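You operate a simulated robot arm through the tools that you are given. There is no shell and no other tool.

You run a simulated two-armed robot. Do the job below in one go: nothing can be reset, and whatever is moved stays where it is left.

Task
Pick up the carton tube from the top of the sack table with one hand, pass it to the other hand and put it on the top of the parts table. Set down upright: carton tube.

It is judged by the outcome, as a careful person would: the job done as asked, and still so three seconds after it is handed in. It fails if anything else is knocked over, pushed out of place, dropped, spilled or broken.

Robot
Two 7-joint arms with three-finger grippers on one trunk, on a base that moves. Base frame: it is fixed to the floor where the robot stands at the start and does not move with it; the origin is under the middle of the robot, x ahead of it, y to its left, z up; the surface under the hand at the start is at about z = 720. Readings come in mm, rad, newtons and seconds.
The left shoulder is at the start at [30, 124, 1008], the right one opposite. With the tool pointing down near the work surface each hand reaches from about 100 to 780 mm from the robot's upright axis, wherever it stands, measured 20 degrees to its own side. Places, roughly: top of the parts table [2800, -900, 800]. Payload 2.2 kg a hand.
The TCP of each hand is the grasp point between the finger pads, 28 mm short of the fingertips. In the tool frame z runs along the fingers and y along their closing line. The gripper opens to 102 mm; its body begins 71 mm behind the TCP.
Orientation is that of the tool frame in the base frame, as a unit quaternion [x, y, z, w]. With the fingers straight down and closing along the base's y, the tool's x points along the base's -x, its y along +y and its z along -z.

Tools
- The arms move only by the tool servo_tool. It takes "left_series", "right_series" or both (then of equal length, played together; a hand with none holds still); each is a list of rows, each a list of 3 entries, a list of its own where there are three numbers: the shift along the base's x, y, z in mm, then the turn, a rotation vector about the base's x, y, z in rad, then the gripper command, from -1 (shut) to 1 (fully open), values between in proportion. In form: [[[dx, dy, dz], [rx, ry, rz], hand], ...]. A call has 1 to 20 rows; each row is the pose to reach, as a shift and turn from the pose commanded when the call began. Rows are played at 5 a second. More than 50 mm and 0.15 rad between two rows, or a gripper value outside its range, and nothing of the call is played. Where a pose cannot be reached the arm comes as near as it can. A force on the tool above 40 N (or 10 N above the force at the start of the call, whichever is more), or a blocked arm, ends the call early, and 0.2 s more pass. The fingers move at their own pace (about 143.6 mm/s each) and stop on an object; they squeeze with about 39 N. The grip force told is the motor's: it shows also when the fingers shut on nothing. Time passes only in rows, and 0.2 s behind the last, so rows that repeat a pose let the fingers close. The reply holds the time, the measured pose of the TCP, the force on the tool along the base axes, the opening and the grip force, in the units named above and with some noise, with the torque about the TCP (base axes, N m) and any sound that the robot's microphone picked up.
- Cameras (640 x 400 px; columns grow to the right, rows downward): "scene" is now at [46.2, -11.6, 1719.2]; the picture's right is [-0.10, -0.99, 0.00], its down [-0.85, 0.09, -0.52] and it looks along [0.52, -0.05, -0.85] (base axes); focal length 270 px, centre (320, 200). "left" rides on the left gripper at [72, 38, -86] in its tool frame; the picture's right is [-0.47, 0.89, 0.00], its down [-0.60, -0.32, -0.73] and it looks along [-0.65, -0.34, 0.68] (tool axes); focal length 256 px, centre (320, 200). "right" rides on the right gripper at [69, 44, -86] in its tool frame; the picture's right is [-0.53, 0.85, 0.00], its down [-0.58, -0.36, -0.73] and it looks along [-0.62, -0.39, 0.68] (tool axes); focal length 256 px, centre (320, 200). There is no depth. A picture from a camera that has moved, and an enlarged one, comes with that camera's place and axes in the base frame and with its lens. The place of the scene camera against the robot may be out by one fixed shift of up to 18 mm in any direction.
- get_image(camera): a new picture of that camera. No time passes.
- slide_trunk(by): moves the trunk up (or, below 0, down) by that many mm; the arms and the scene camera ride with it, the base frame stays. It gives what a move gives, with no picture.
- base_move(legs): drives the robot by 1 to 6 legs, each [ahead, left, turn to the left] in mm, mm and rad, along the robot's own axes; the way and the turn of a leg run together, so that a leg with both is an arc; at most 1500 mm and 3.142 rad a leg. The arms and the cameras ride along, it lands a little off, and it stops where it bumps. It gives what a move gives.
- aim_head(pan, tilt): turns the head with the scene camera to pan (to the left, within 2.496 rad either way) and tilt (down, from -0.506 to 1.204), counted from straight ahead of the robot. It gives what a move gives.
- zoom(camera, box): a new picture of the part [left, top, right, bottom] of that camera's present view, enlarged. No time passes.
- job_done(): hands the job in; it is judged then, once.

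Nothing tells you exact positions but the pictures and the camera data. Unless the task says otherwise, let go and move clear before handing in.

The tools are called as name(argument=value, ...) on one line, values as JSON. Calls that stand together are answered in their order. servo_tool: Moves the arms, as the interface text tells. Its arguments: {"type":"object","properties":{"left_series":{"type":"array"},"right_series":{"type":"array"}},"required":[]} The other tools are called the same way: slide_trunk (by) moves the trunk up or down; base_move (legs) drives the base; aim_head (pan, tilt) turns the head that bears the scene camera; get_image (camera) takes a picture; zoom (camera, box) takes an enlarged picture of a part of a camera's view; job_done () hands the job in.

At the start:

```text
time: 0.0
left_position: [492.9, 49.7, 1071.9]
left_ee_rot: [0.0, 1.0, -0.001, 0.001]
left_contact_force: [0.4, 0.0, -1.0]
left_moment: [0.05, -0.02, 0.0]
left_width: 102.0
left_grip_force: 0.0
right_position: [396.8, -292.3, 1043.9]
right_ee_rot: [-0.001, 1.0, 0.0, 0.0]
right_contact_force: [-0.3, -0.4, 0.2]
right_moment: [0.03, -0.03, -0.04]
right_width: 102.0
right_grip_force: 0.0
trunk travel left (down, up): [-250.0, 290.0]
robot x, y, heading: [2.0, 2.3, -0.006]
head pan, tilt (commanded): [-0.101, 1.018]
```

scene: 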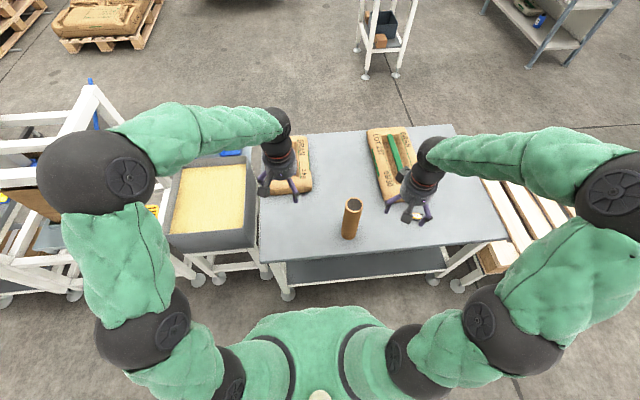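
right: 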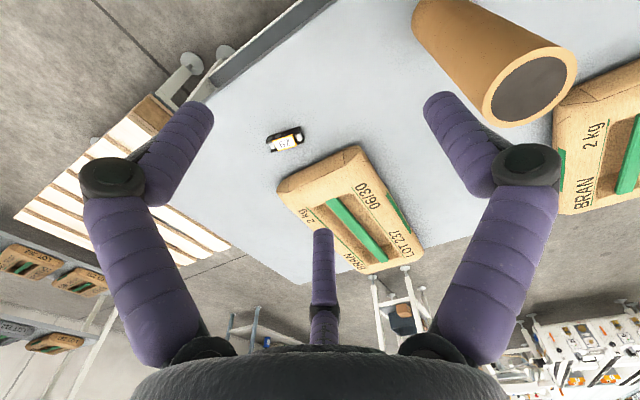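
left: 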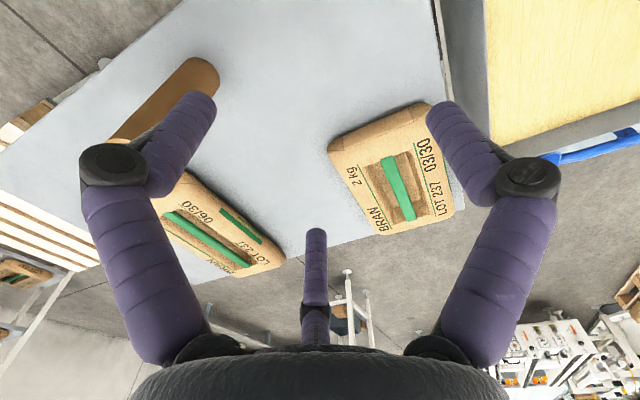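

I see the carton tube standing on the sack table, roughly at [480, -165, 720], between two bran sacks further off and a small object to its right. I'll look closer before I move.

zoom(camera="scene", box=[240, 110, 520, 285])

get_image(camera="right")

get_image(camera="left")

```text
2.29 times, centred on (380, 198) of scene
camera zoom: at [46.2, -11.6, 1719.2], right [-0.1, -0.99, 0.0], down [-0.85, 0.09, -0.52], along [0.52, -0.05, -0.85], focal length 617 px, centre (183, 206)
```

zoom: 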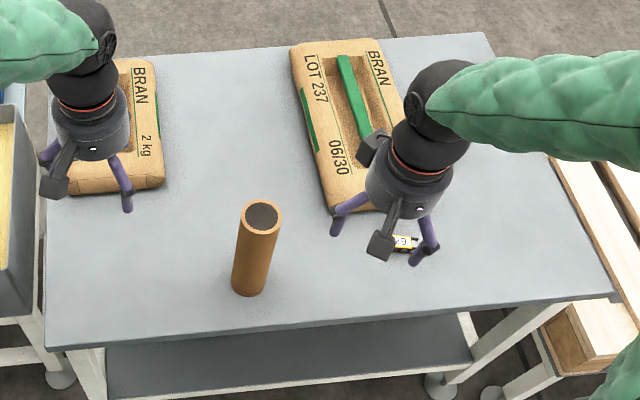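

```text
taken
camera right: at [329.4, -249.7, 1129.7], right [0.53, 0.85, 0.0], down [0.58, -0.36, 0.73], along [0.62, -0.39, -0.68], focal length 256 px, centre (320, 200)
```

right: 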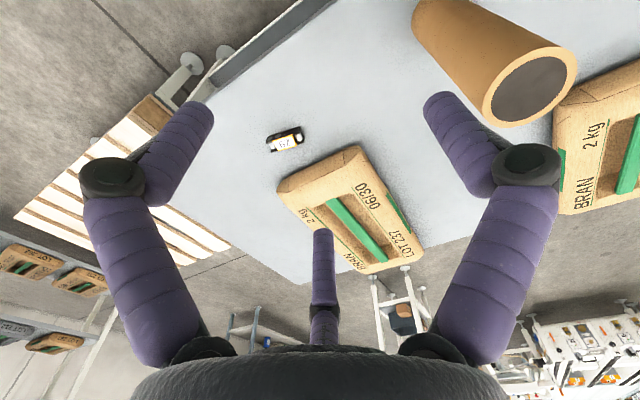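

```text
taken
camera left: at [418.6, 88.2, 1157.5], right [0.47, 0.89, 0.0], down [0.6, -0.32, 0.73], along [0.65, -0.34, -0.68], focal length 256 px, centre (320, 200)
```

left: 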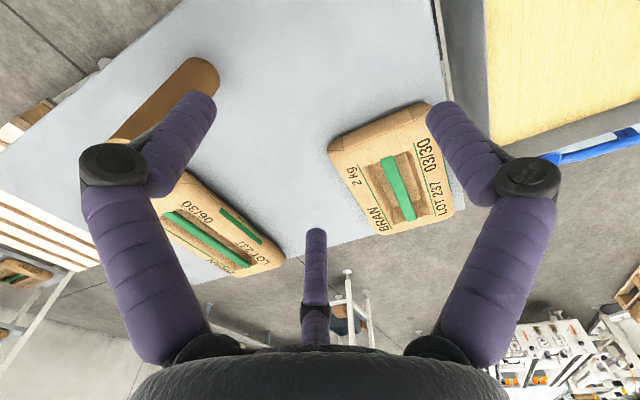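

The tube looks about 58 mm across and 240 mm tall, standing near [480, -168], with its top at z of about 950. Next I'll look around for the parts table and the way to it.

aim_head(pan=-0.35, tilt=0.35)

get_image(camera="scene")

aim_head(pan=-1.2, tilt=0.6)

get_image(camera="scene")

aim_head(pan=0.9, tilt=0.5)

get_image(camera="scene")

aim_head(pan=-2.3, tilt=0.6)

get_image(camera="scene")

```text
time: 1.0
left_position: [491.5, 50.8, 1071.7]
left_ee_rot: [0.0, 1.0, -0.001, 0.001]
left_contact_force: [-1.0, 0.3, 0.0]
left_moment: [0.02, -0.01, 0.0]
left_width: 102.3
left_grip_force: 0.0
right_position: [396.7, -293.2, 1042.9]
right_ee_rot: [0.001, 1.0, 0.0, 0.0]
right_contact_force: [0.5, 0.8, -0.1]
right_moment: [0.02, -0.04, 0.0]
right_width: 101.8
right_grip_force: 0.0
trunk travel left (down, up): [-250.0, 290.0]
robot x, y, heading: [1.6, 0.4, -0.001]
head pan, tilt (commanded): [-0.351, 0.351]
```

```text
taken
camera scene: at [65.5, -36.7, 1775.2], right [-0.34, -0.94, 0.0], down [-0.32, 0.12, -0.94], along [0.88, -0.32, -0.34], focal length 270 px, centre (320, 200)
```

scene: 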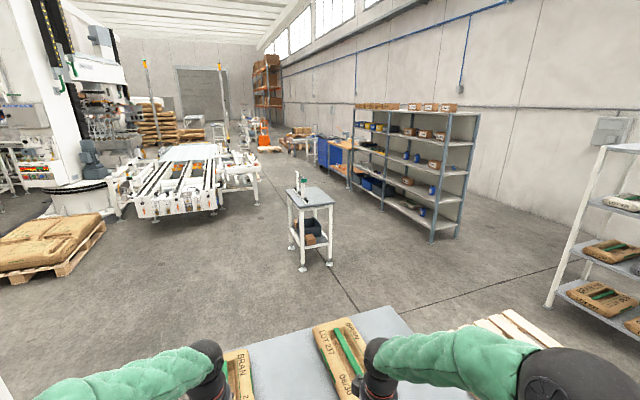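

```text
time: 2.2
left_position: [491.7, 50.3, 1070.6]
left_ee_rot: [0.0, 1.0, 0.0, 0.001]
left_contact_force: [-0.1, -0.5, -0.3]
left_moment: [0.0, 0.0, -0.02]
left_width: 101.9
left_grip_force: 0.1
right_position: [398.2, -292.5, 1044.3]
right_ee_rot: [0.0, 1.0, 0.001, 0.0]
right_contact_force: [-0.3, -0.5, -0.2]
right_moment: [-0.03, 0.02, 0.01]
right_width: 102.2
right_grip_force: 0.1
trunk travel left (down, up): [-250.0, 290.0]
robot x, y, heading: [0.9, -1.0, -0.001]
head pan, tilt (commanded): [-1.201, 0.6]
```

```text
taken
camera scene: at [10.0, -87.1, 1752.5], right [-0.93, -0.36, 0.0], down [-0.2, 0.53, -0.83], along [0.3, -0.77, -0.56], focal length 270 px, centre (320, 200)
```

scene: 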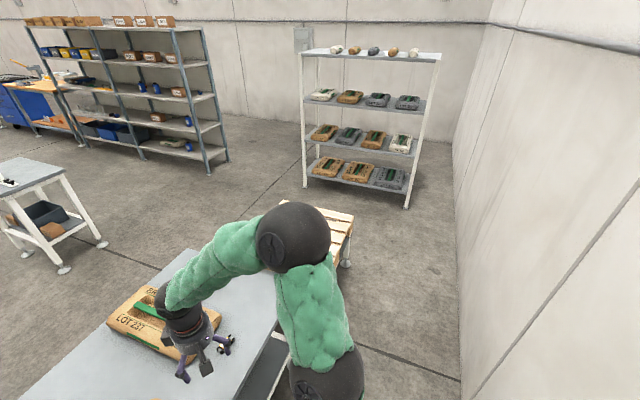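

```text
time: 4.2
left_position: [491.4, 50.1, 1071.8]
left_ee_rot: [0.0, 1.0, -0.001, 0.001]
left_contact_force: [0.2, -0.4, 1.1]
left_moment: [-0.01, 0.03, 0.02]
left_width: 102.2
left_grip_force: 0.0
right_position: [397.7, -293.6, 1045.0]
right_ee_rot: [-0.001, 1.0, 0.0, 0.001]
right_contact_force: [-0.6, -0.2, 0.1]
right_moment: [0.01, 0.01, 0.0]
right_width: 102.2
right_grip_force: 0.1
trunk travel left (down, up): [-250.0, 290.0]
robot x, y, heading: [-1.1, -1.0, -0.005]
head pan, tilt (commanded): [0.901, 0.499]
```

```text
taken
camera scene: at [34.6, 66.6, 1761.6], right [0.78, -0.62, 0.0], down [-0.3, -0.38, -0.88], along [0.55, 0.69, -0.48], focal length 270 px, centre (320, 200)
```

scene: 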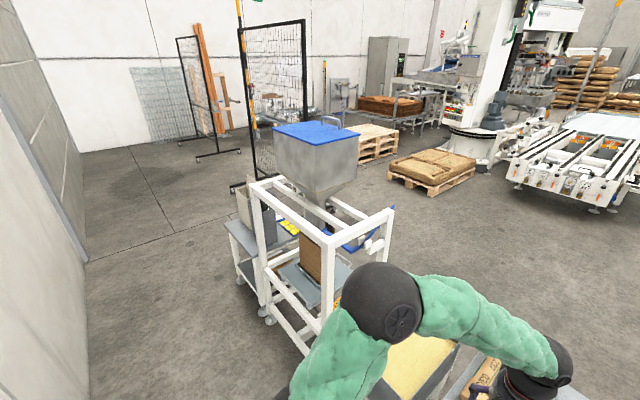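

```text
time: 6.9
left_position: [492.4, 49.8, 1072.2]
left_ee_rot: [0.0, 1.0, 0.0, 0.001]
left_contact_force: [0.0, 0.0, 1.0]
left_moment: [0.0, 0.01, 0.01]
left_width: 101.7
left_grip_force: 0.1
right_position: [396.9, -293.3, 1043.7]
right_ee_rot: [0.0, 1.0, 0.0, 0.0]
right_contact_force: [-0.8, -0.7, -0.5]
right_moment: [0.02, -0.02, -0.02]
right_width: 101.9
right_grip_force: 0.1
trunk travel left (down, up): [-250.0, 290.0]
robot x, y, heading: [1.1, -1.4, 0.0]
head pan, tilt (commanded): [-2.3, 0.6]
```

```text
taken
camera scene: at [-80.9, -70.6, 1752.5], right [-0.75, 0.67, 0.0], down [0.38, 0.42, -0.83], along [-0.55, -0.62, -0.56], focal length 270 px, centre (320, 200)
```

scene: 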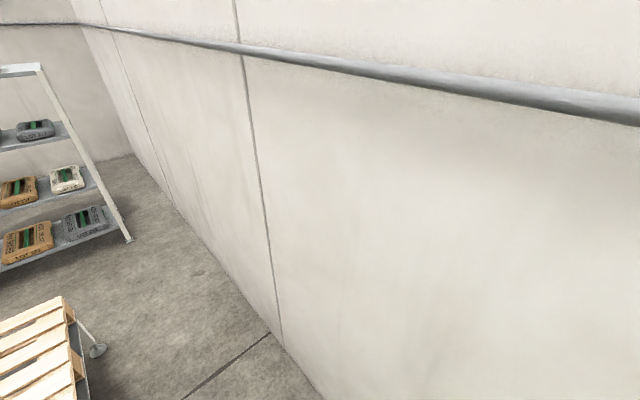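

The parts table is the small stand with a grey top near [2800, -900]. The sack table and a pallet stand block the direct way, so I'll inspect the gap on the right and what is already on the parts table.

aim_head(pan=-0.33, tilt=0.4)

zoom(camera="scene", box=[265, 145, 365, 207])

get_image(camera="scene")

aim_head(pan=-1.4, tilt=0.9)

get_image(camera="scene")

aim_head(pan=-1.8, tilt=1.2)

get_image(camera="scene")

aim_head(pan=0.0, tilt=1.2)

get_image(camera="scene")

```text
time: 8.8
left_position: [491.6, 48.9, 1072.0]
left_ee_rot: [0.0, 1.0, -0.001, 0.001]
left_contact_force: [0.1, -0.3, 1.3]
left_moment: [0.0, 0.02, 0.03]
left_width: 101.9
left_grip_force: 0.1
right_position: [397.5, -294.4, 1043.0]
right_ee_rot: [0.0, 1.0, 0.0, 0.0]
right_contact_force: [0.3, 0.2, 0.0]
right_moment: [-0.01, -0.01, -0.02]
right_width: 102.1
right_grip_force: 0.1
trunk travel left (down, up): [-250.0, 290.0]
robot x, y, heading: [2.0, -0.0, 0.002]
head pan, tilt (commanded): [-0.33, 0.4]
```

```text
6.40 times, centred on (315, 176) of scene
camera zoom: at [65.6, -34.8, 1770.7], right [-0.32, -0.95, 0.0], down [-0.37, 0.13, -0.92], along [0.87, -0.3, -0.39], focal length 1727 px, centre (352, 354)
```

zoom: 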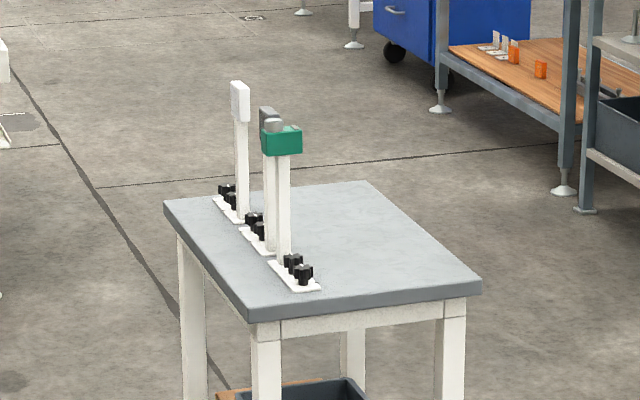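

```text
taken
camera scene: at [65.6, -34.8, 1770.7], right [-0.32, -0.95, 0.0], down [-0.37, 0.13, -0.92], along [0.87, -0.3, -0.39], focal length 270 px, centre (320, 200)
```

scene: 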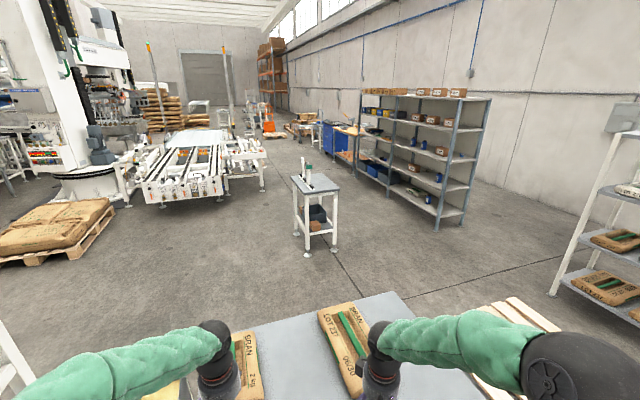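

```text
time: 10.2
left_position: [491.9, 49.5, 1071.3]
left_ee_rot: [0.0, 1.0, -0.001, 0.002]
left_contact_force: [0.3, 0.0, 1.0]
left_moment: [-0.02, 0.03, -0.01]
left_width: 102.0
left_grip_force: 0.1
right_position: [398.1, -294.3, 1045.1]
right_ee_rot: [0.0, 1.0, 0.0, 0.0]
right_contact_force: [-0.2, -0.1, 1.0]
right_moment: [-0.06, 0.01, 0.0]
right_width: 101.5
right_grip_force: 0.0
trunk travel left (down, up): [-250.0, 290.0]
robot x, y, heading: [-1.3, 3.7, -0.002]
head pan, tilt (commanded): [-1.4, 0.901]
```

```text
taken
camera scene: at [-9.1, -79.1, 1727.7], right [-0.99, -0.17, 0.0], down [-0.13, 0.77, -0.62], along [0.11, -0.61, -0.78], focal length 270 px, centre (320, 200)
```

scene: 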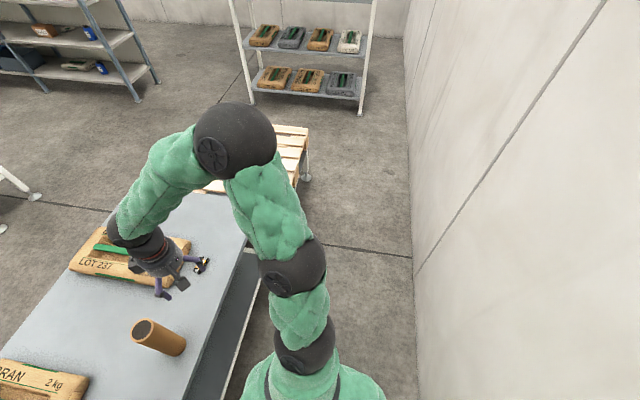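

```text
time: 11.0
left_position: [492.6, 49.7, 1071.6]
left_ee_rot: [0.0, 1.0, -0.001, 0.001]
left_contact_force: [-0.4, 0.5, 0.1]
left_moment: [0.0, -0.03, -0.02]
left_width: 101.9
left_grip_force: 0.1
right_position: [397.0, -293.0, 1043.8]
right_ee_rot: [0.001, 1.0, 0.0, 0.0]
right_contact_force: [-0.2, 0.4, 0.2]
right_moment: [0.0, -0.02, 0.02]
right_width: 102.2
right_grip_force: 0.1
trunk travel left (down, up): [-250.0, 290.0]
robot x, y, heading: [-0.0, 0.4, 0.001]
head pan, tilt (commanded): [-1.799, 1.201]
```

```text
taken
camera scene: at [-34.6, -59.2, 1707.9], right [-0.97, 0.23, 0.0], down [0.21, 0.91, -0.36], along [-0.08, -0.35, -0.93], focal length 270 px, centre (320, 200)
```

scene: 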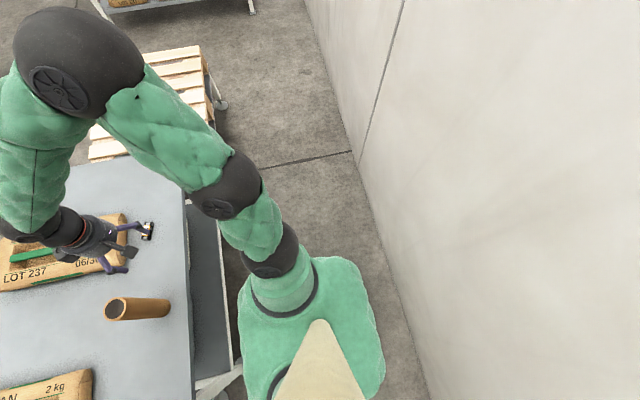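

```text
time: 12.8
left_position: [490.7, 50.2, 1071.4]
left_ee_rot: [0.0, 1.0, -0.001, 0.0]
left_contact_force: [0.2, -0.4, 0.0]
left_moment: [-0.01, 0.0, -0.02]
left_width: 102.1
left_grip_force: 0.1
right_position: [398.1, -293.8, 1043.3]
right_ee_rot: [0.0, 1.0, 0.0, 0.0]
right_contact_force: [-0.3, -0.2, 0.2]
right_moment: [0.03, 0.01, -0.03]
right_width: 102.0
right_grip_force: 0.0
trunk travel left (down, up): [-250.0, 290.0]
robot x, y, heading: [1.5, 1.5, 0.0]
head pan, tilt (commanded): [0.0, 1.201]
```

```text
taken
camera scene: at [33.9, -4.7, 1707.9], right [0.0, -1.0, 0.0], down [-0.93, 0.0, -0.36], along [0.36, 0.0, -0.93], focal length 270 px, centre (320, 200)
```

scene: 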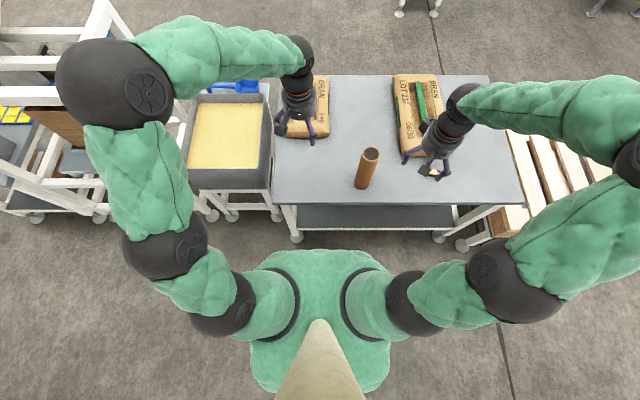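

The parts table stands at about x 2450–3000, y −1075 to −690. Fixtures line its left edge and its right half is free. My plan is to pick the tube from above with the right hand, drive around the right side, hand over in the open, and place it with the left. First I'll hover the right hand over the tube and half-close the left gripper to see how its fingers close.

servo_tool(left_series=[[[0, 0, 0], [0, 0, 0], 0.6], [[0, 0, 0], [0, 0, 0], 0.1], [[0, 0, 0], [0, 0, 0], 0.1], [[0, 0, 0], [0, 0, 0], 0.1], [[0, 0, 0], [0, 0, 0], 0.1]], right_series=[[[0, 0, 30], [0, 0, 0], 1], [[20, 30, 55], [0, 0, 0], 1], [[40, 62, 60], [0, 0, 0], 1], [[62, 95, 60], [0, 0, 0], 1], [[83, 126, 60], [0, 0, 0], 1]])

get_image(camera="left")

get_image(camera="right")

get_image(camera="scene")

```text
time: 14.0
left_position: [492.4, 50.0, 1070.4]
left_ee_rot: [-0.001, 1.0, 0.0, 0.0]
left_contact_force: [-0.2, 0.5, -0.2]
left_moment: [-0.04, 0.01, -0.02]
left_width: 55.9
left_grip_force: 0.0
right_position: [481.9, -165.7, 1104.5]
right_ee_rot: [0.0, 1.0, -0.001, -0.001]
right_contact_force: [0.3, 1.0, -0.1]
right_moment: [-0.03, 0.0, -0.02]
right_width: 101.8
right_grip_force: 0.0
trunk travel left (down, up): [-250.0, 290.0]
robot x, y, heading: [2.0, -0.6, -0.002]
head pan, tilt (commanded): [0.0, 1.201]
```

```text
taken
camera left: at [419.2, 88.7, 1157.1], right [0.47, 0.89, 0.0], down [0.6, -0.32, 0.73], along [0.65, -0.34, -0.68], focal length 256 px, centre (320, 200)
```

left: 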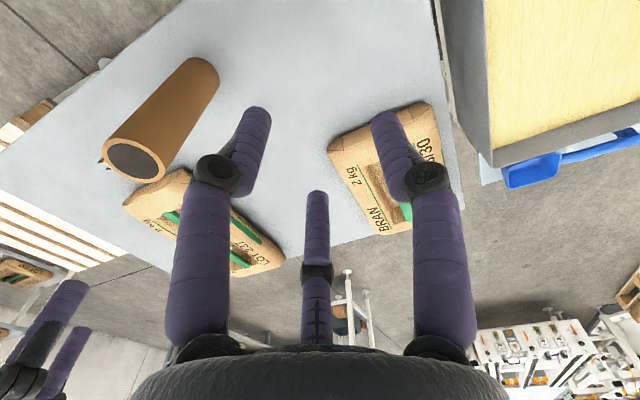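

```text
taken
camera right: at [414.0, -122.2, 1190.1], right [0.53, 0.85, 0.0], down [0.58, -0.36, 0.73], along [0.62, -0.39, -0.68], focal length 256 px, centre (320, 200)
```

right: 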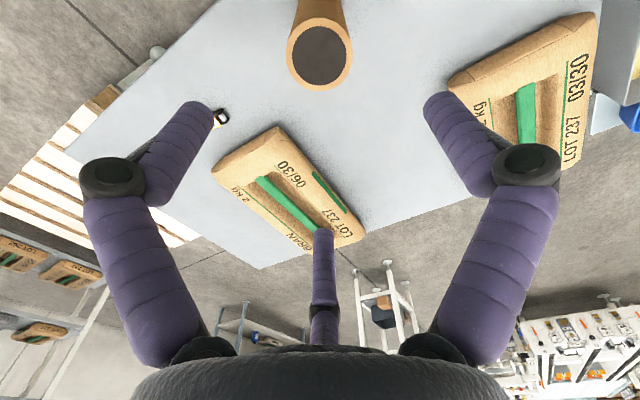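

```text
taken
camera scene: at [34.8, -3.8, 1707.8], right [0.0, -1.0, 0.0], down [-0.93, 0.0, -0.36], along [0.36, 0.0, -0.93], focal length 270 px, centre (320, 200)
```

scene: 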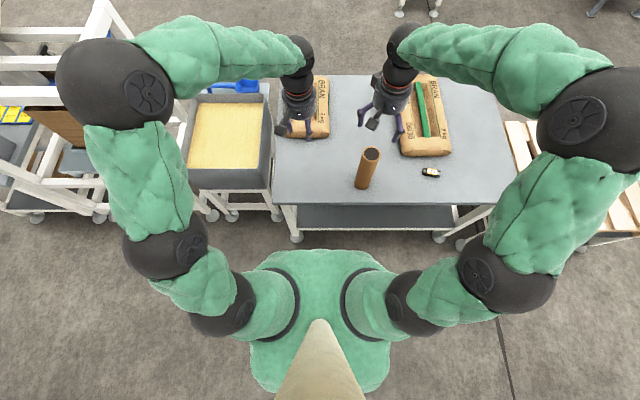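

The fingers close evenly from three sides. Both wrist cameras put the tube's top at about [477, -163, 951]. I'll centre the right hand over it, lower to just above the rim, and check.

servo_tool(right_series=[[[-4, 3, -25], [0, 0, 0], 1], [[-4, 3, -55], [0, 0, 0], 1], [[-4, 3, -85], [0, 0, 0], 1], [[-4, 3, -105], [0, 0, 0], 1], [[-4, 3, -105], [0, 0, 0], 1]], left_series=[[[0, 0, 0], [0, 0, 0], 0.3], [[0, 0, 0], [0, 0, 0], 1], [[0, 0, 0], [0, 0, 0], 1], [[0, 0, 0], [0, 0, 0], 1], [[0, 0, 0], [0, 0, 0], 1]])

get_image(camera="right")

get_image(camera="left")

zoom(camera="scene", box=[300, 60, 460, 220])

```text
time: 15.2
left_position: [492.0, 49.3, 1072.5]
left_ee_rot: [0.0, 1.0, 0.0, 0.0]
left_contact_force: [0.4, 0.3, -0.5]
left_moment: [0.0, -0.01, 0.03]
left_width: 102.0
left_grip_force: 0.0
right_position: [476.7, -165.4, 999.4]
right_ee_rot: [0.0, 1.0, 0.0, 0.0]
right_contact_force: [0.4, -0.3, 0.4]
right_moment: [0.0, 0.0, 0.0]
right_width: 102.0
right_grip_force: 0.0
trunk travel left (down, up): [-250.0, 290.0]
robot x, y, heading: [4.0, 0.8, 0.002]
head pan, tilt (commanded): [0.0, 1.201]
```

```text
taken
camera right: at [408.5, -121.0, 1084.4], right [0.53, 0.85, 0.0], down [0.58, -0.36, 0.73], along [0.62, -0.39, -0.68], focal length 256 px, centre (320, 200)
```

right: 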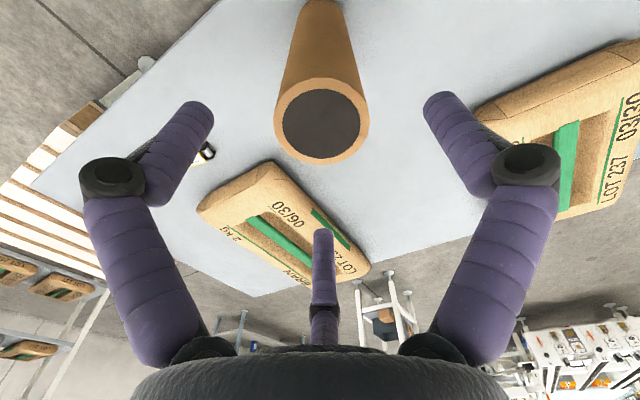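

```text
taken
camera left: at [418.5, 88.3, 1157.5], right [0.47, 0.89, 0.0], down [0.6, -0.32, 0.73], along [0.65, -0.34, -0.68], focal length 256 px, centre (320, 200)
```

left: 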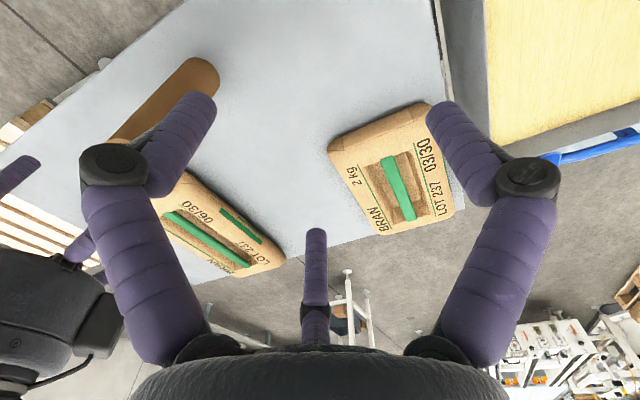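

```text
2.50 times, centred on (380, 140) of scene
camera zoom: at [33.8, -4.6, 1707.9], right [0.0, -1.0, 0.0], down [-0.93, 0.0, -0.36], along [0.36, 0.0, -0.93], focal length 674 px, centre (170, 350)
```

zoom: 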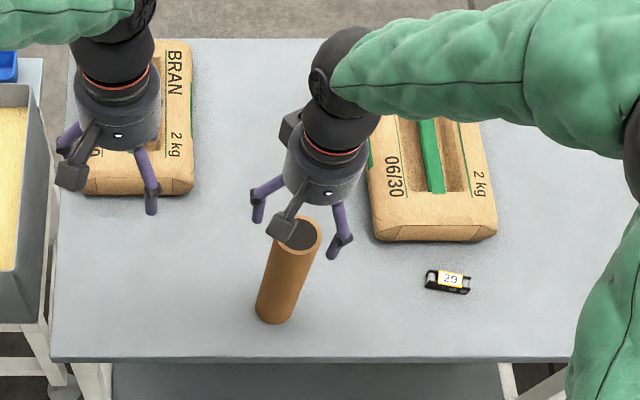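

The hand is centred over the tube to within about 2 mm. I'll descend to about 36 mm below the rim, so the lower tube stays free for the other hand, and close.

servo_tool(right_series=[[[0, 1, -20], [0, 0, 0], 1], [[0, 1, -40], [0, 0, 0], 1], [[0, 1, -60], [0, 0, 0], 1], [[0, 1, -75], [0, 0, 0], 1], [[0, 1, -85], [0, 0, 0], 1], [[0, 1, -85], [0, 0, 0], 1]])

get_image(camera="right")

zoom(camera="scene", box=[300, 60, 460, 220])

```text
time: 16.6
left_position: [492.1, 49.5, 1071.8]
left_ee_rot: [0.0, 1.0, -0.001, 0.001]
left_contact_force: [0.0, 0.2, -0.3]
left_moment: [0.05, 0.0, 0.01]
left_width: 102.0
left_grip_force: 0.0
right_position: [476.9, -163.6, 914.1]
right_ee_rot: [0.0, 1.0, 0.0, 0.001]
right_contact_force: [0.0, 0.0, -0.2]
right_moment: [0.04, 0.02, 0.0]
right_width: 102.1
right_grip_force: 0.2
trunk travel left (down, up): [-250.0, 290.0]
robot x, y, heading: [0.0, -3.5, 0.006]
head pan, tilt (commanded): [0.0, 1.201]
```

```text
taken
camera right: at [408.9, -119.5, 999.3], right [0.53, 0.85, 0.0], down [0.58, -0.36, 0.73], along [0.62, -0.39, -0.68], focal length 256 px, centre (320, 200)
```

right: 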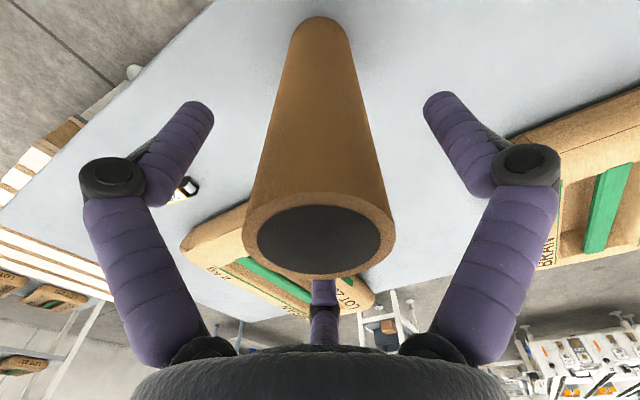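

```text
2.50 times, centred on (380, 140) of scene
camera zoom: at [33.7, -4.6, 1707.9], right [0.0, -1.0, 0.0], down [-0.93, 0.0, -0.36], along [0.36, 0.0, -0.93], focal length 674 px, centre (170, 350)
```

zoom: 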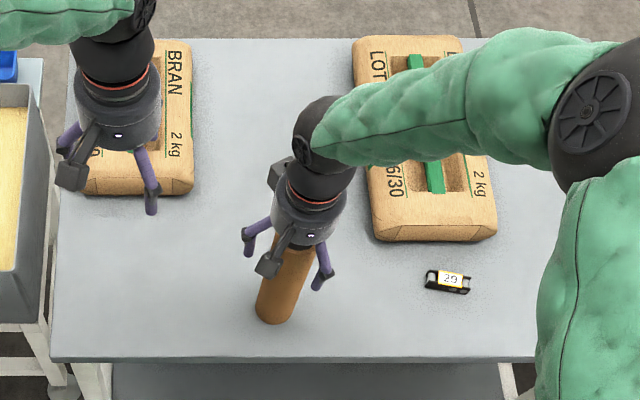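

The tube is centred between the open fingers. I'm closing the right hand on it now.

servo_tool(right_series=[[[0, 0, 0], [0, 0, 0], 0.4], [[0, 0, 0], [0, 0, 0], 0], [[0, 0, 0], [0, 0, 0], -0.5], [[0, 0, 0], [0, 0, 0], -1], [[0, 0, 0], [0, 0, 0], -1], [[0, 0, 0], [0, 0, 0], -1]])

get_image(camera="right")

```text
time: 18.0
left_position: [492.2, 49.9, 1072.6]
left_ee_rot: [0.0, 1.0, -0.001, 0.0]
left_contact_force: [0.1, -0.1, 0.5]
left_moment: [0.01, 0.0, 0.01]
left_width: 102.3
left_grip_force: 0.1
right_position: [476.2, -164.1, 914.8]
right_ee_rot: [0.0, 1.0, 0.001, 0.0]
right_contact_force: [0.2, -0.2, 2.5]
right_moment: [-0.05, 0.03, 0.03]
right_width: 58.2
right_grip_force: 38.6
trunk travel left (down, up): [-250.0, 290.0]
robot x, y, heading: [0.9, -0.6, -0.002]
head pan, tilt (commanded): [0.0, 1.201]
```

```text
taken
camera right: at [408.9, -119.6, 999.6], right [0.53, 0.85, 0.0], down [0.58, -0.36, 0.73], along [0.62, -0.39, -0.68], focal length 256 px, centre (320, 200)
```

right: 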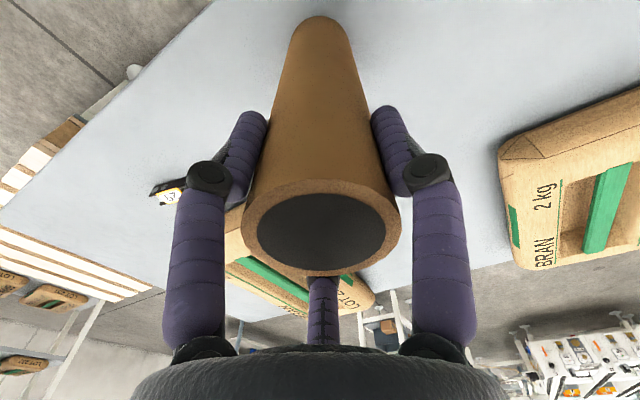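

The tube is held firmly at 58 mm. I'll lift it straight up and check that it hangs cleanly.

servo_tool(right_series=[[[0, 0, 5], [0, 0, 0], -1], [[0, 0, 15], [0, 0, 0], -1], [[0, 0, 35], [0, 0, 0], -1], [[0, 0, 60], [0, 0, 0], -1], [[0, 0, 90], [0, 0, 0], -1], [[0, 0, 120], [0, 0, 0], -1], [[0, 0, 150], [0, 0, 0], -1], [[0, 0, 180], [0, 0, 0], -1], [[0, 0, 200], [0, 0, 0], -1], [[0, 0, 200], [0, 0, 0], -1]])

get_image(camera="right")

get_image(camera="left")

get_image(camera="scene")

```text
time: 20.2
left_position: [491.6, 50.2, 1072.3]
left_ee_rot: [0.0, 1.0, -0.001, 0.0]
left_contact_force: [-0.6, -0.7, 1.2]
left_moment: [0.03, -0.01, -0.02]
left_width: 102.0
left_grip_force: 0.1
right_position: [475.8, -164.6, 1112.9]
right_ee_rot: [-0.001, 1.0, 0.0, 0.0]
right_contact_force: [-0.1, -1.5, -1.0]
right_moment: [0.02, 0.04, -0.02]
right_width: 58.4
right_grip_force: 38.9
trunk travel left (down, up): [-250.0, 290.0]
robot x, y, heading: [0.1, 0.9, -0.004]
head pan, tilt (commanded): [0.0, 1.201]
```

```text
taken
camera right: at [408.5, -120.4, 1199.5], right [0.53, 0.85, 0.0], down [0.58, -0.36, 0.73], along [0.62, -0.39, -0.68], focal length 256 px, centre (320, 200)
```

right: 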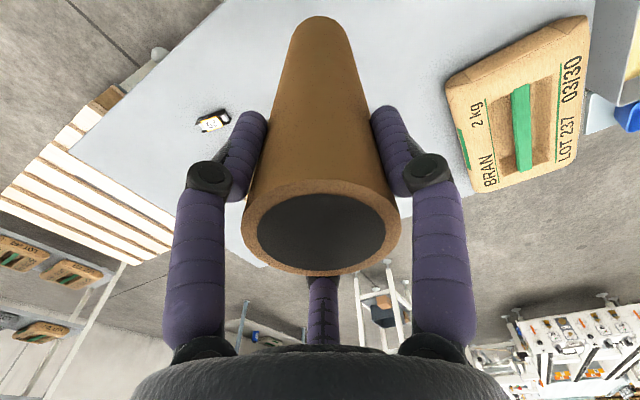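

```text
taken
camera left: at [418.8, 88.2, 1157.4], right [0.47, 0.89, 0.0], down [0.6, -0.32, 0.73], along [0.65, -0.34, -0.68], focal length 256 px, centre (320, 200)
```

left: 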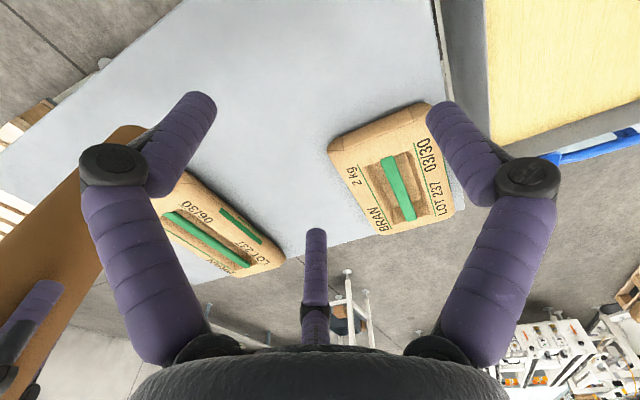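

```text
taken
camera scene: at [34.2, -4.7, 1707.8], right [0.0, -1.0, 0.0], down [-0.93, 0.0, -0.36], along [0.36, 0.0, -0.93], focal length 270 px, centre (320, 200)
```

scene: 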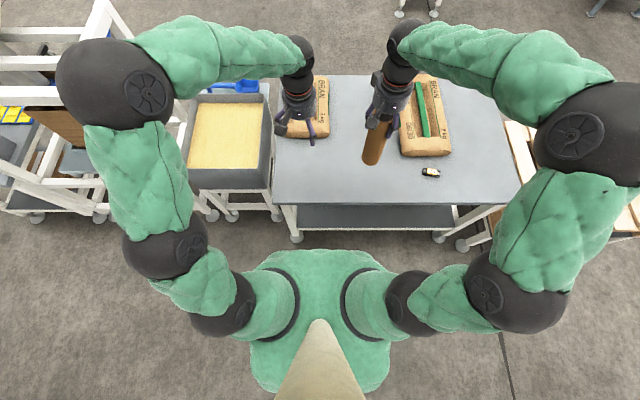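

The tube is lifted cleanly with nothing disturbed; its bottom is at about z = 919. I'll back off a little, slide to the right along the corridor past the table, then look at the gap.

base_move(legs=[[-60, 0, 0], [0, -1350, 0]])

aim_head(pan=-0.9, tilt=0.9)

get_image(camera="scene")

get_image(camera="right")

```text
time: 27.6
left_position: [443.3, -1308.4, 1072.1]
left_ee_rot: [-0.008, 1.0, 0.0, 0.001]
left_contact_force: [0.4, 0.5, -0.2]
left_moment: [0.02, 0.01, 0.05]
left_width: 102.4
left_grip_force: 0.0
right_position: [430.7, -1522.9, 1112.9]
right_ee_rot: [-0.009, 1.0, 0.0, 0.001]
right_contact_force: [0.1, -0.5, -1.2]
right_moment: [0.02, 0.01, 0.01]
right_width: 58.4
right_grip_force: 38.7
trunk travel left (down, up): [-250.0, 290.0]
robot x, y, heading: [-49.3, -1360.6, 0.015]
head pan, tilt (commanded): [0.0, 1.201]
```

```text
time: 28.8
left_position: [442.8, -1307.7, 1071.6]
left_ee_rot: [-0.008, 1.0, -0.001, 0.002]
left_contact_force: [0.3, 0.6, -0.4]
left_moment: [0.04, 0.01, -0.01]
left_width: 101.9
left_grip_force: 0.0
right_position: [429.7, -1522.6, 1112.9]
right_ee_rot: [-0.009, 1.0, 0.0, -0.001]
right_contact_force: [0.1, 0.2, -1.2]
right_moment: [0.0, 0.0, -0.02]
right_width: 58.3
right_grip_force: 39.3
trunk travel left (down, up): [-250.0, 290.0]
robot x, y, heading: [-48.2, -1364.5, 0.018]
head pan, tilt (commanded): [-0.901, 0.901]
```

```text
taken
camera scene: at [-22.4, -1429.4, 1727.7], right [-0.77, -0.63, 0.0], down [-0.5, 0.61, -0.62], along [0.39, -0.48, -0.78], focal length 270 px, centre (320, 200)
```

scene: 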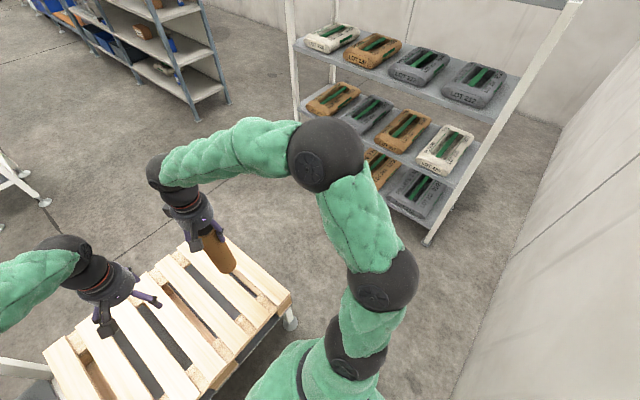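

```text
taken
camera right: at [362.0, -1479.5, 1199.3], right [0.52, 0.85, 0.0], down [0.58, -0.35, 0.73], along [0.62, -0.38, -0.68], focal length 256 px, centre (320, 200)
```

right: 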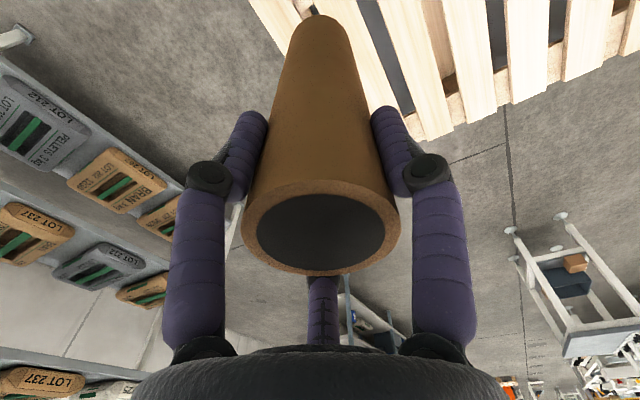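

The gap between the pallet stand (ending at y of about −1660) and the sack shelf (front at about −2700) looks wide enough. I'll go further right, turn partly left to keep the right elbow away from the shelf, and then check.

base_move(legs=[[-10, -588, 0], [0, 0, 0.482], [68, -288, 0]])

aim_head(pan=-0.9, tilt=0.9)

get_image(camera="scene")

aim_head(pan=0.4, tilt=1.1)

get_image(camera="scene")

```text
time: 35.1
left_position: [557.0, -1891.5, 1072.2]
left_ee_rot: [-0.244, 0.97, -0.001, 0.001]
left_contact_force: [0.3, 0.4, 0.6]
left_moment: [0.03, 0.03, 0.02]
left_width: 101.9
left_grip_force: 0.1
right_position: [643.0, -2088.4, 1113.3]
right_ee_rot: [-0.244, 0.97, 0.001, 0.0]
right_contact_force: [1.0, -0.4, -1.5]
right_moment: [0.0, 0.03, -0.02]
right_width: 58.1
right_grip_force: 39.3
trunk travel left (down, up): [-250.0, 290.0]
robot x, y, heading: [145.9, -2165.7, 0.488]
head pan, tilt (commanded): [-0.901, 0.901]
```

```text
time: 35.7
left_position: [556.6, -1891.4, 1071.7]
left_ee_rot: [-0.244, 0.97, 0.0, 0.001]
left_contact_force: [0.4, 0.0, 1.0]
left_moment: [0.0, 0.02, 0.02]
left_width: 101.7
left_grip_force: 0.2
right_position: [644.9, -2086.8, 1112.7]
right_ee_rot: [-0.243, 0.97, 0.0, 0.0]
right_contact_force: [-0.3, 0.6, -0.6]
right_moment: [0.0, 0.01, 0.01]
right_width: 58.6
right_grip_force: 38.6
trunk travel left (down, up): [-250.0, 290.0]
robot x, y, heading: [148.1, -2169.7, 0.497]
head pan, tilt (commanded): [-0.901, 0.901]
```

```text
taken
camera scene: at [196.9, -2216.4, 1727.7], right [-0.4, -0.92, 0.0], down [-0.72, 0.31, -0.62], along [0.57, -0.25, -0.78], focal length 270 px, centre (320, 200)
```

scene: 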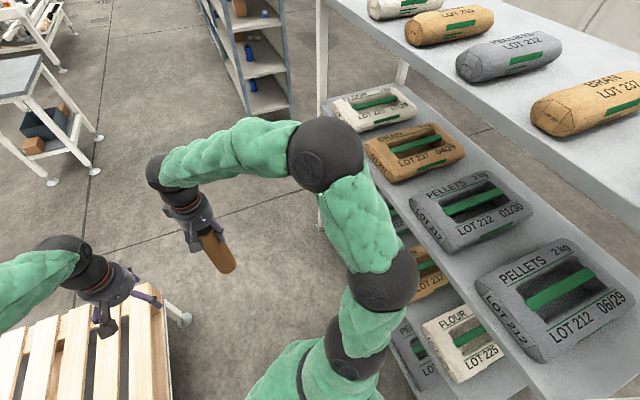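

```text
time: 37.2
left_position: [556.4, -1890.6, 1070.7]
left_ee_rot: [-0.243, 0.97, -0.001, 0.001]
left_contact_force: [-0.3, -0.2, -0.5]
left_moment: [0.02, -0.03, 0.03]
left_width: 102.0
left_grip_force: 0.0
right_position: [643.9, -2087.4, 1113.2]
right_ee_rot: [-0.243, 0.97, 0.0, 0.0]
right_contact_force: [0.2, 0.4, -1.0]
right_moment: [-0.01, -0.02, 0.01]
right_width: 58.7
right_grip_force: 38.7
trunk travel left (down, up): [-250.0, 290.0]
robot x, y, heading: [148.8, -2167.8, 0.491]
head pan, tilt (commanded): [0.4, 1.1]
```

```text
taken
camera scene: at [167.3, -2137.3, 1713.9], right [0.78, -0.63, 0.0], down [-0.56, -0.69, -0.45], along [0.29, 0.35, -0.89], focal length 270 px, centre (320, 200)
```

scene: 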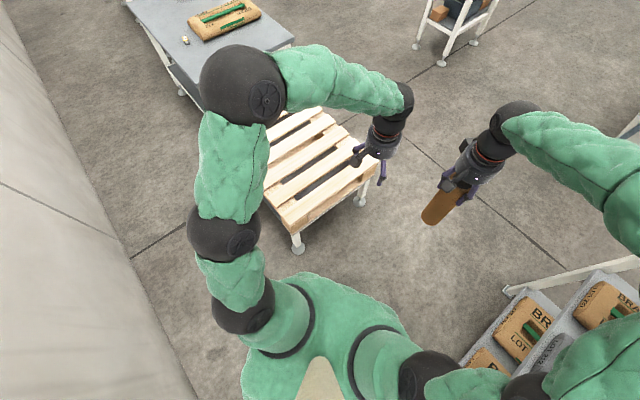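

There's clear space ahead between the pallet stand and shelf, and the elbow clears the shelf by roughly 150 mm. I'll drive through to the open floor and turn to face the parts table's free side.

base_move(legs=[[1190, -636, 0], [486, 273, 0], [0, 0, 1.08]])

aim_head(pan=-0.7, tilt=0.6)

get_image(camera="scene")

aim_head(pan=0.0, tilt=1.1)

get_image(camera="scene")

```text
time: 49.5
left_position: [1748.5, -1206.9, 1071.2]
left_ee_rot: [0.708, -0.706, 0.0, -0.001]
left_contact_force: [-0.4, -0.2, 0.1]
left_moment: [-0.02, 0.0, 0.03]
left_width: 101.9
left_grip_force: 0.1
right_position: [1963.3, -1221.6, 1112.9]
right_ee_rot: [0.708, -0.706, 0.0, 0.0]
right_contact_force: [0.4, 0.2, -1.3]
right_moment: [0.0, -0.03, 0.01]
right_width: 58.5
right_grip_force: 39.4
trunk travel left (down, up): [-250.0, 290.0]
robot x, y, heading: [1799.1, -1705.2, 1.573]
head pan, tilt (commanded): [0.4, 1.1]
```

```text
time: 50.8
left_position: [1749.4, -1208.8, 1072.2]
left_ee_rot: [0.708, -0.706, 0.0, -0.001]
left_contact_force: [-0.9, -0.1, -0.5]
left_moment: [0.03, -0.03, 0.03]
left_width: 101.8
left_grip_force: 0.0
right_position: [1964.1, -1223.0, 1113.1]
right_ee_rot: [0.708, -0.706, 0.0, 0.0]
right_contact_force: [-0.8, -0.1, -1.0]
right_moment: [0.02, 0.02, -0.01]
right_width: 58.4
right_grip_force: 38.9
trunk travel left (down, up): [-250.0, 290.0]
robot x, y, heading: [1800.6, -1699.8, 1.572]
head pan, tilt (commanded): [-0.7, 0.6]
```

```text
taken
camera scene: at [1865.6, -1666.5, 1752.4], right [0.77, -0.64, 0.0], down [-0.36, -0.43, -0.82], along [0.53, 0.63, -0.57], focal length 270 px, centre (320, 200)
```

scene: 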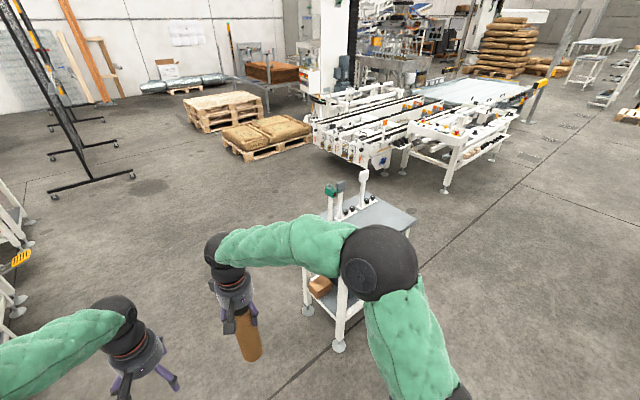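

```text
time: 51.9
left_position: [1749.2, -1209.0, 1071.6]
left_ee_rot: [0.709, -0.706, 0.0, -0.001]
left_contact_force: [-0.7, 0.1, 1.0]
left_moment: [0.01, 0.01, 0.01]
left_width: 102.1
left_grip_force: 0.1
right_position: [1964.2, -1223.6, 1113.3]
right_ee_rot: [0.708, -0.706, 0.0, 0.0]
right_contact_force: [0.0, -1.1, -0.3]
right_moment: [-0.02, 0.02, -0.03]
right_width: 58.2
right_grip_force: 39.4
trunk travel left (down, up): [-250.0, 290.0]
robot x, y, heading: [1800.3, -1700.0, 1.576]
head pan, tilt (commanded): [0.0, 1.1]
```

```text
taken
camera scene: at [1808.8, -1671.2, 1713.9], right [1.0, 0.0, 0.0], down [0.0, -0.89, -0.45], along [0.0, 0.45, -0.89], focal length 270 px, centre (320, 200)
```

scene: 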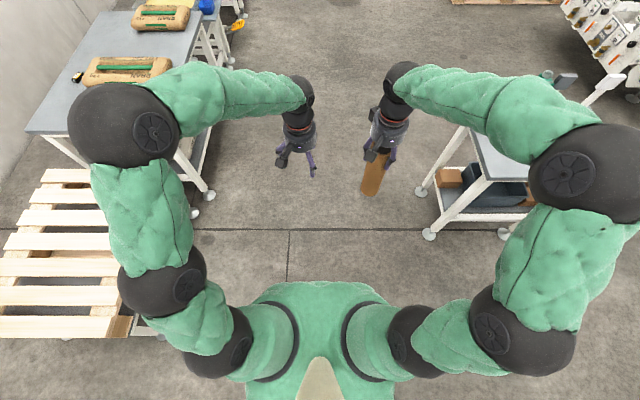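

I'm on open floor at (1800, −1700) facing +y, with the tube held securely and the parts table to the front right (x about 2500–3060, y about −1070 to −720). Next I'll turn the left hand horizontal in place, pointing forward-right, so it can take the lower part of the tube from the side.

servo_tool(left_series=[[[0, 1, -4], [0.107, 0.019, -0.0835], 1], [[0, 2, -9], [0.215, 0.038, -0.167], 1], [[-1, 3, -13], [0.322, 0.057, -0.2505], 1], [[-1, 4, -17], [0.43, 0.076, -0.334], 1], [[-1, 5, -21], [0.537, 0.095, -0.4175], 1], [[-1, 7, -26], [0.645, 0.114, -0.501], 1], [[-1, 8, -30], [0.752, 0.133, -0.5845], 1], [[-2, 9, -34], [0.86, 0.1515, -0.668], 1]])

get_image(camera="scene")

```text
time: 53.7
left_position: [1747.7, -1199.7, 1039.9]
left_ee_rot: [-0.38, 0.826, 0.339, 0.242]
left_contact_force: [-0.5, -0.8, -0.5]
left_moment: [0.01, -0.01, -0.01]
left_width: 102.0
left_grip_force: 0.2
right_position: [1963.7, -1224.4, 1113.5]
right_ee_rot: [0.709, -0.705, 0.0, 0.0]
right_contact_force: [0.4, -1.0, -2.0]
right_moment: [0.0, -0.01, 0.0]
right_width: 58.4
right_grip_force: 39.1
trunk travel left (down, up): [-250.0, 290.0]
robot x, y, heading: [1799.3, -1700.3, 1.574]
head pan, tilt (commanded): [0.0, 1.1]
```

```text
taken
camera scene: at [1808.3, -1672.3, 1713.9], right [1.0, 0.0, 0.0], down [0.0, -0.89, -0.45], along [0.0, 0.45, -0.89], focal length 270 px, centre (320, 200)
```

scene: 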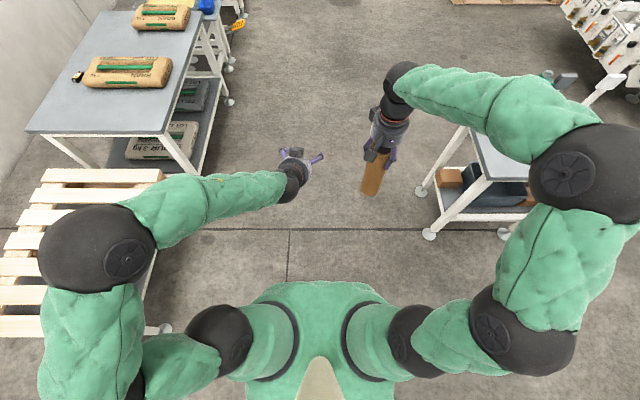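

The left hand is tilting as commanded and the arm is clear of everything. I'll continue the second half of the turn.

servo_tool(left_series=[[[0, 1, -4], [0.107, 0.019, -0.0835], 1], [[0, 2, -9], [0.215, 0.038, -0.167], 1], [[-1, 3, -13], [0.322, 0.057, -0.2505], 1], [[-1, 4, -17], [0.43, 0.076, -0.334], 1], [[-1, 5, -21], [0.537, 0.095, -0.4175], 1], [[-1, 7, -26], [0.645, 0.114, -0.501], 1], [[-1, 8, -30], [0.752, 0.133, -0.5845], 1], [[-2, 9, -34], [0.86, 0.1515, -0.668], 1], [[-2, 9, -34], [0.86, 0.1515, -0.668], 1]])

get_image(camera="scene")

get_image(camera="left")

```text
time: 55.7
left_position: [1930.5, -1330.9, 1106.8]
left_ee_rot: [0.023, 0.722, 0.586, 0.366]
left_contact_force: [0.3, -1.0, 0.0]
left_moment: [-0.02, 0.01, 0.04]
left_width: 102.0
left_grip_force: 0.1
left hand out of reach, approached as far as the arm can: row 3, 4, 5, 6, 7, 8, 9
right_position: [1962.3, -1222.6, 1112.8]
right_ee_rot: [0.709, -0.705, 0.0, 0.0]
right_contact_force: [0.5, 0.0, -1.3]
right_moment: [0.0, -0.02, -0.04]
right_width: 58.2
right_grip_force: 38.7
trunk travel left (down, up): [-250.0, 290.0]
robot x, y, heading: [1799.2, -1699.6, 1.572]
head pan, tilt (commanded): [0.0, 1.1]
```

```text
taken
camera scene: at [1808.5, -1671.3, 1713.9], right [1.0, 0.0, 0.0], down [0.0, -0.89, -0.45], along [0.0, 0.45, -0.89], focal length 270 px, centre (320, 200)
```

scene: 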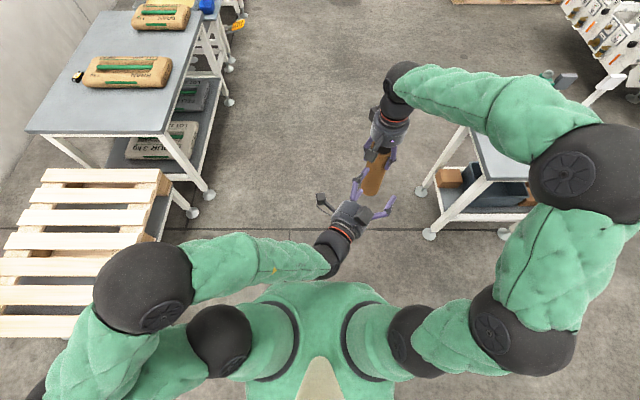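

```text
taken
camera left: at [1814.4, -1355.5, 1106.1], right [-0.01, 0.06, 1.0], down [0.16, -0.99, 0.06], along [0.99, 0.16, 0.0], focal length 256 px, centre (320, 200)
```

left: 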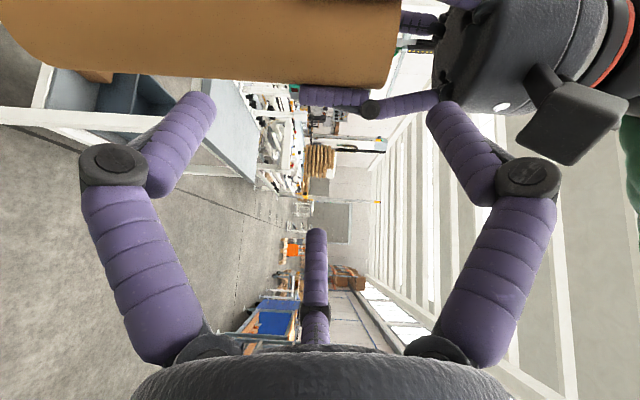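

The left arm could not hold that pose with so much fold and drifted towards the tube, though nothing touched. I'll first move the right hand with the tube forward and away, then bring the left arm back to a comfortable pose.

servo_tool(right_series=[[[5, 25, 0], [0, 0, 0], -1], [[10, 55, 0], [0, 0, 0], -1], [[20, 85, 0], [0, 0, 0], -1], [[30, 115, 0], [0, 0, 0], -1], [[40, 140, 0], [0, 0, 0], -1], [[50, 150, 0], [0, 0, 0], -1]])

get_image(camera="scene")

```text
time: 57.1
left_position: [1931.3, -1329.8, 1105.7]
left_ee_rot: [0.022, 0.723, 0.586, 0.366]
left_contact_force: [0.3, -0.7, 0.4]
left_moment: [-0.02, -0.01, 0.0]
left_width: 102.0
left_grip_force: 0.1
right_position: [2015.0, -1073.4, 1112.5]
right_ee_rot: [0.709, -0.706, 0.0, 0.001]
right_contact_force: [-0.2, -0.4, -1.4]
right_moment: [-0.03, -0.01, 0.02]
right_width: 58.3
right_grip_force: 39.3
trunk travel left (down, up): [-250.0, 290.0]
robot x, y, heading: [1801.4, -1702.1, 1.573]
head pan, tilt (commanded): [0.0, 1.1]
```

```text
taken
camera scene: at [1809.1, -1671.2, 1713.8], right [1.0, 0.0, 0.0], down [0.0, -0.89, -0.45], along [0.0, 0.45, -0.89], focal length 270 px, centre (320, 200)
```

scene: 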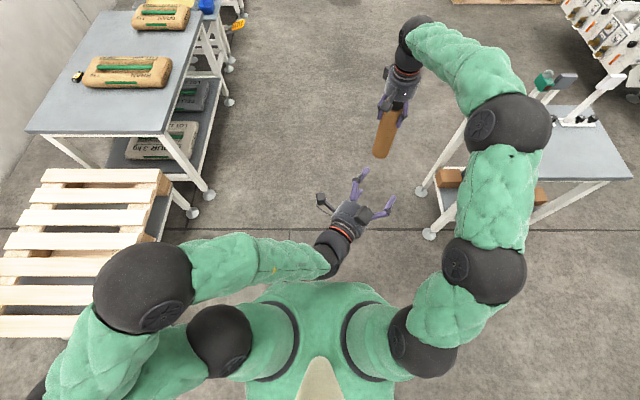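

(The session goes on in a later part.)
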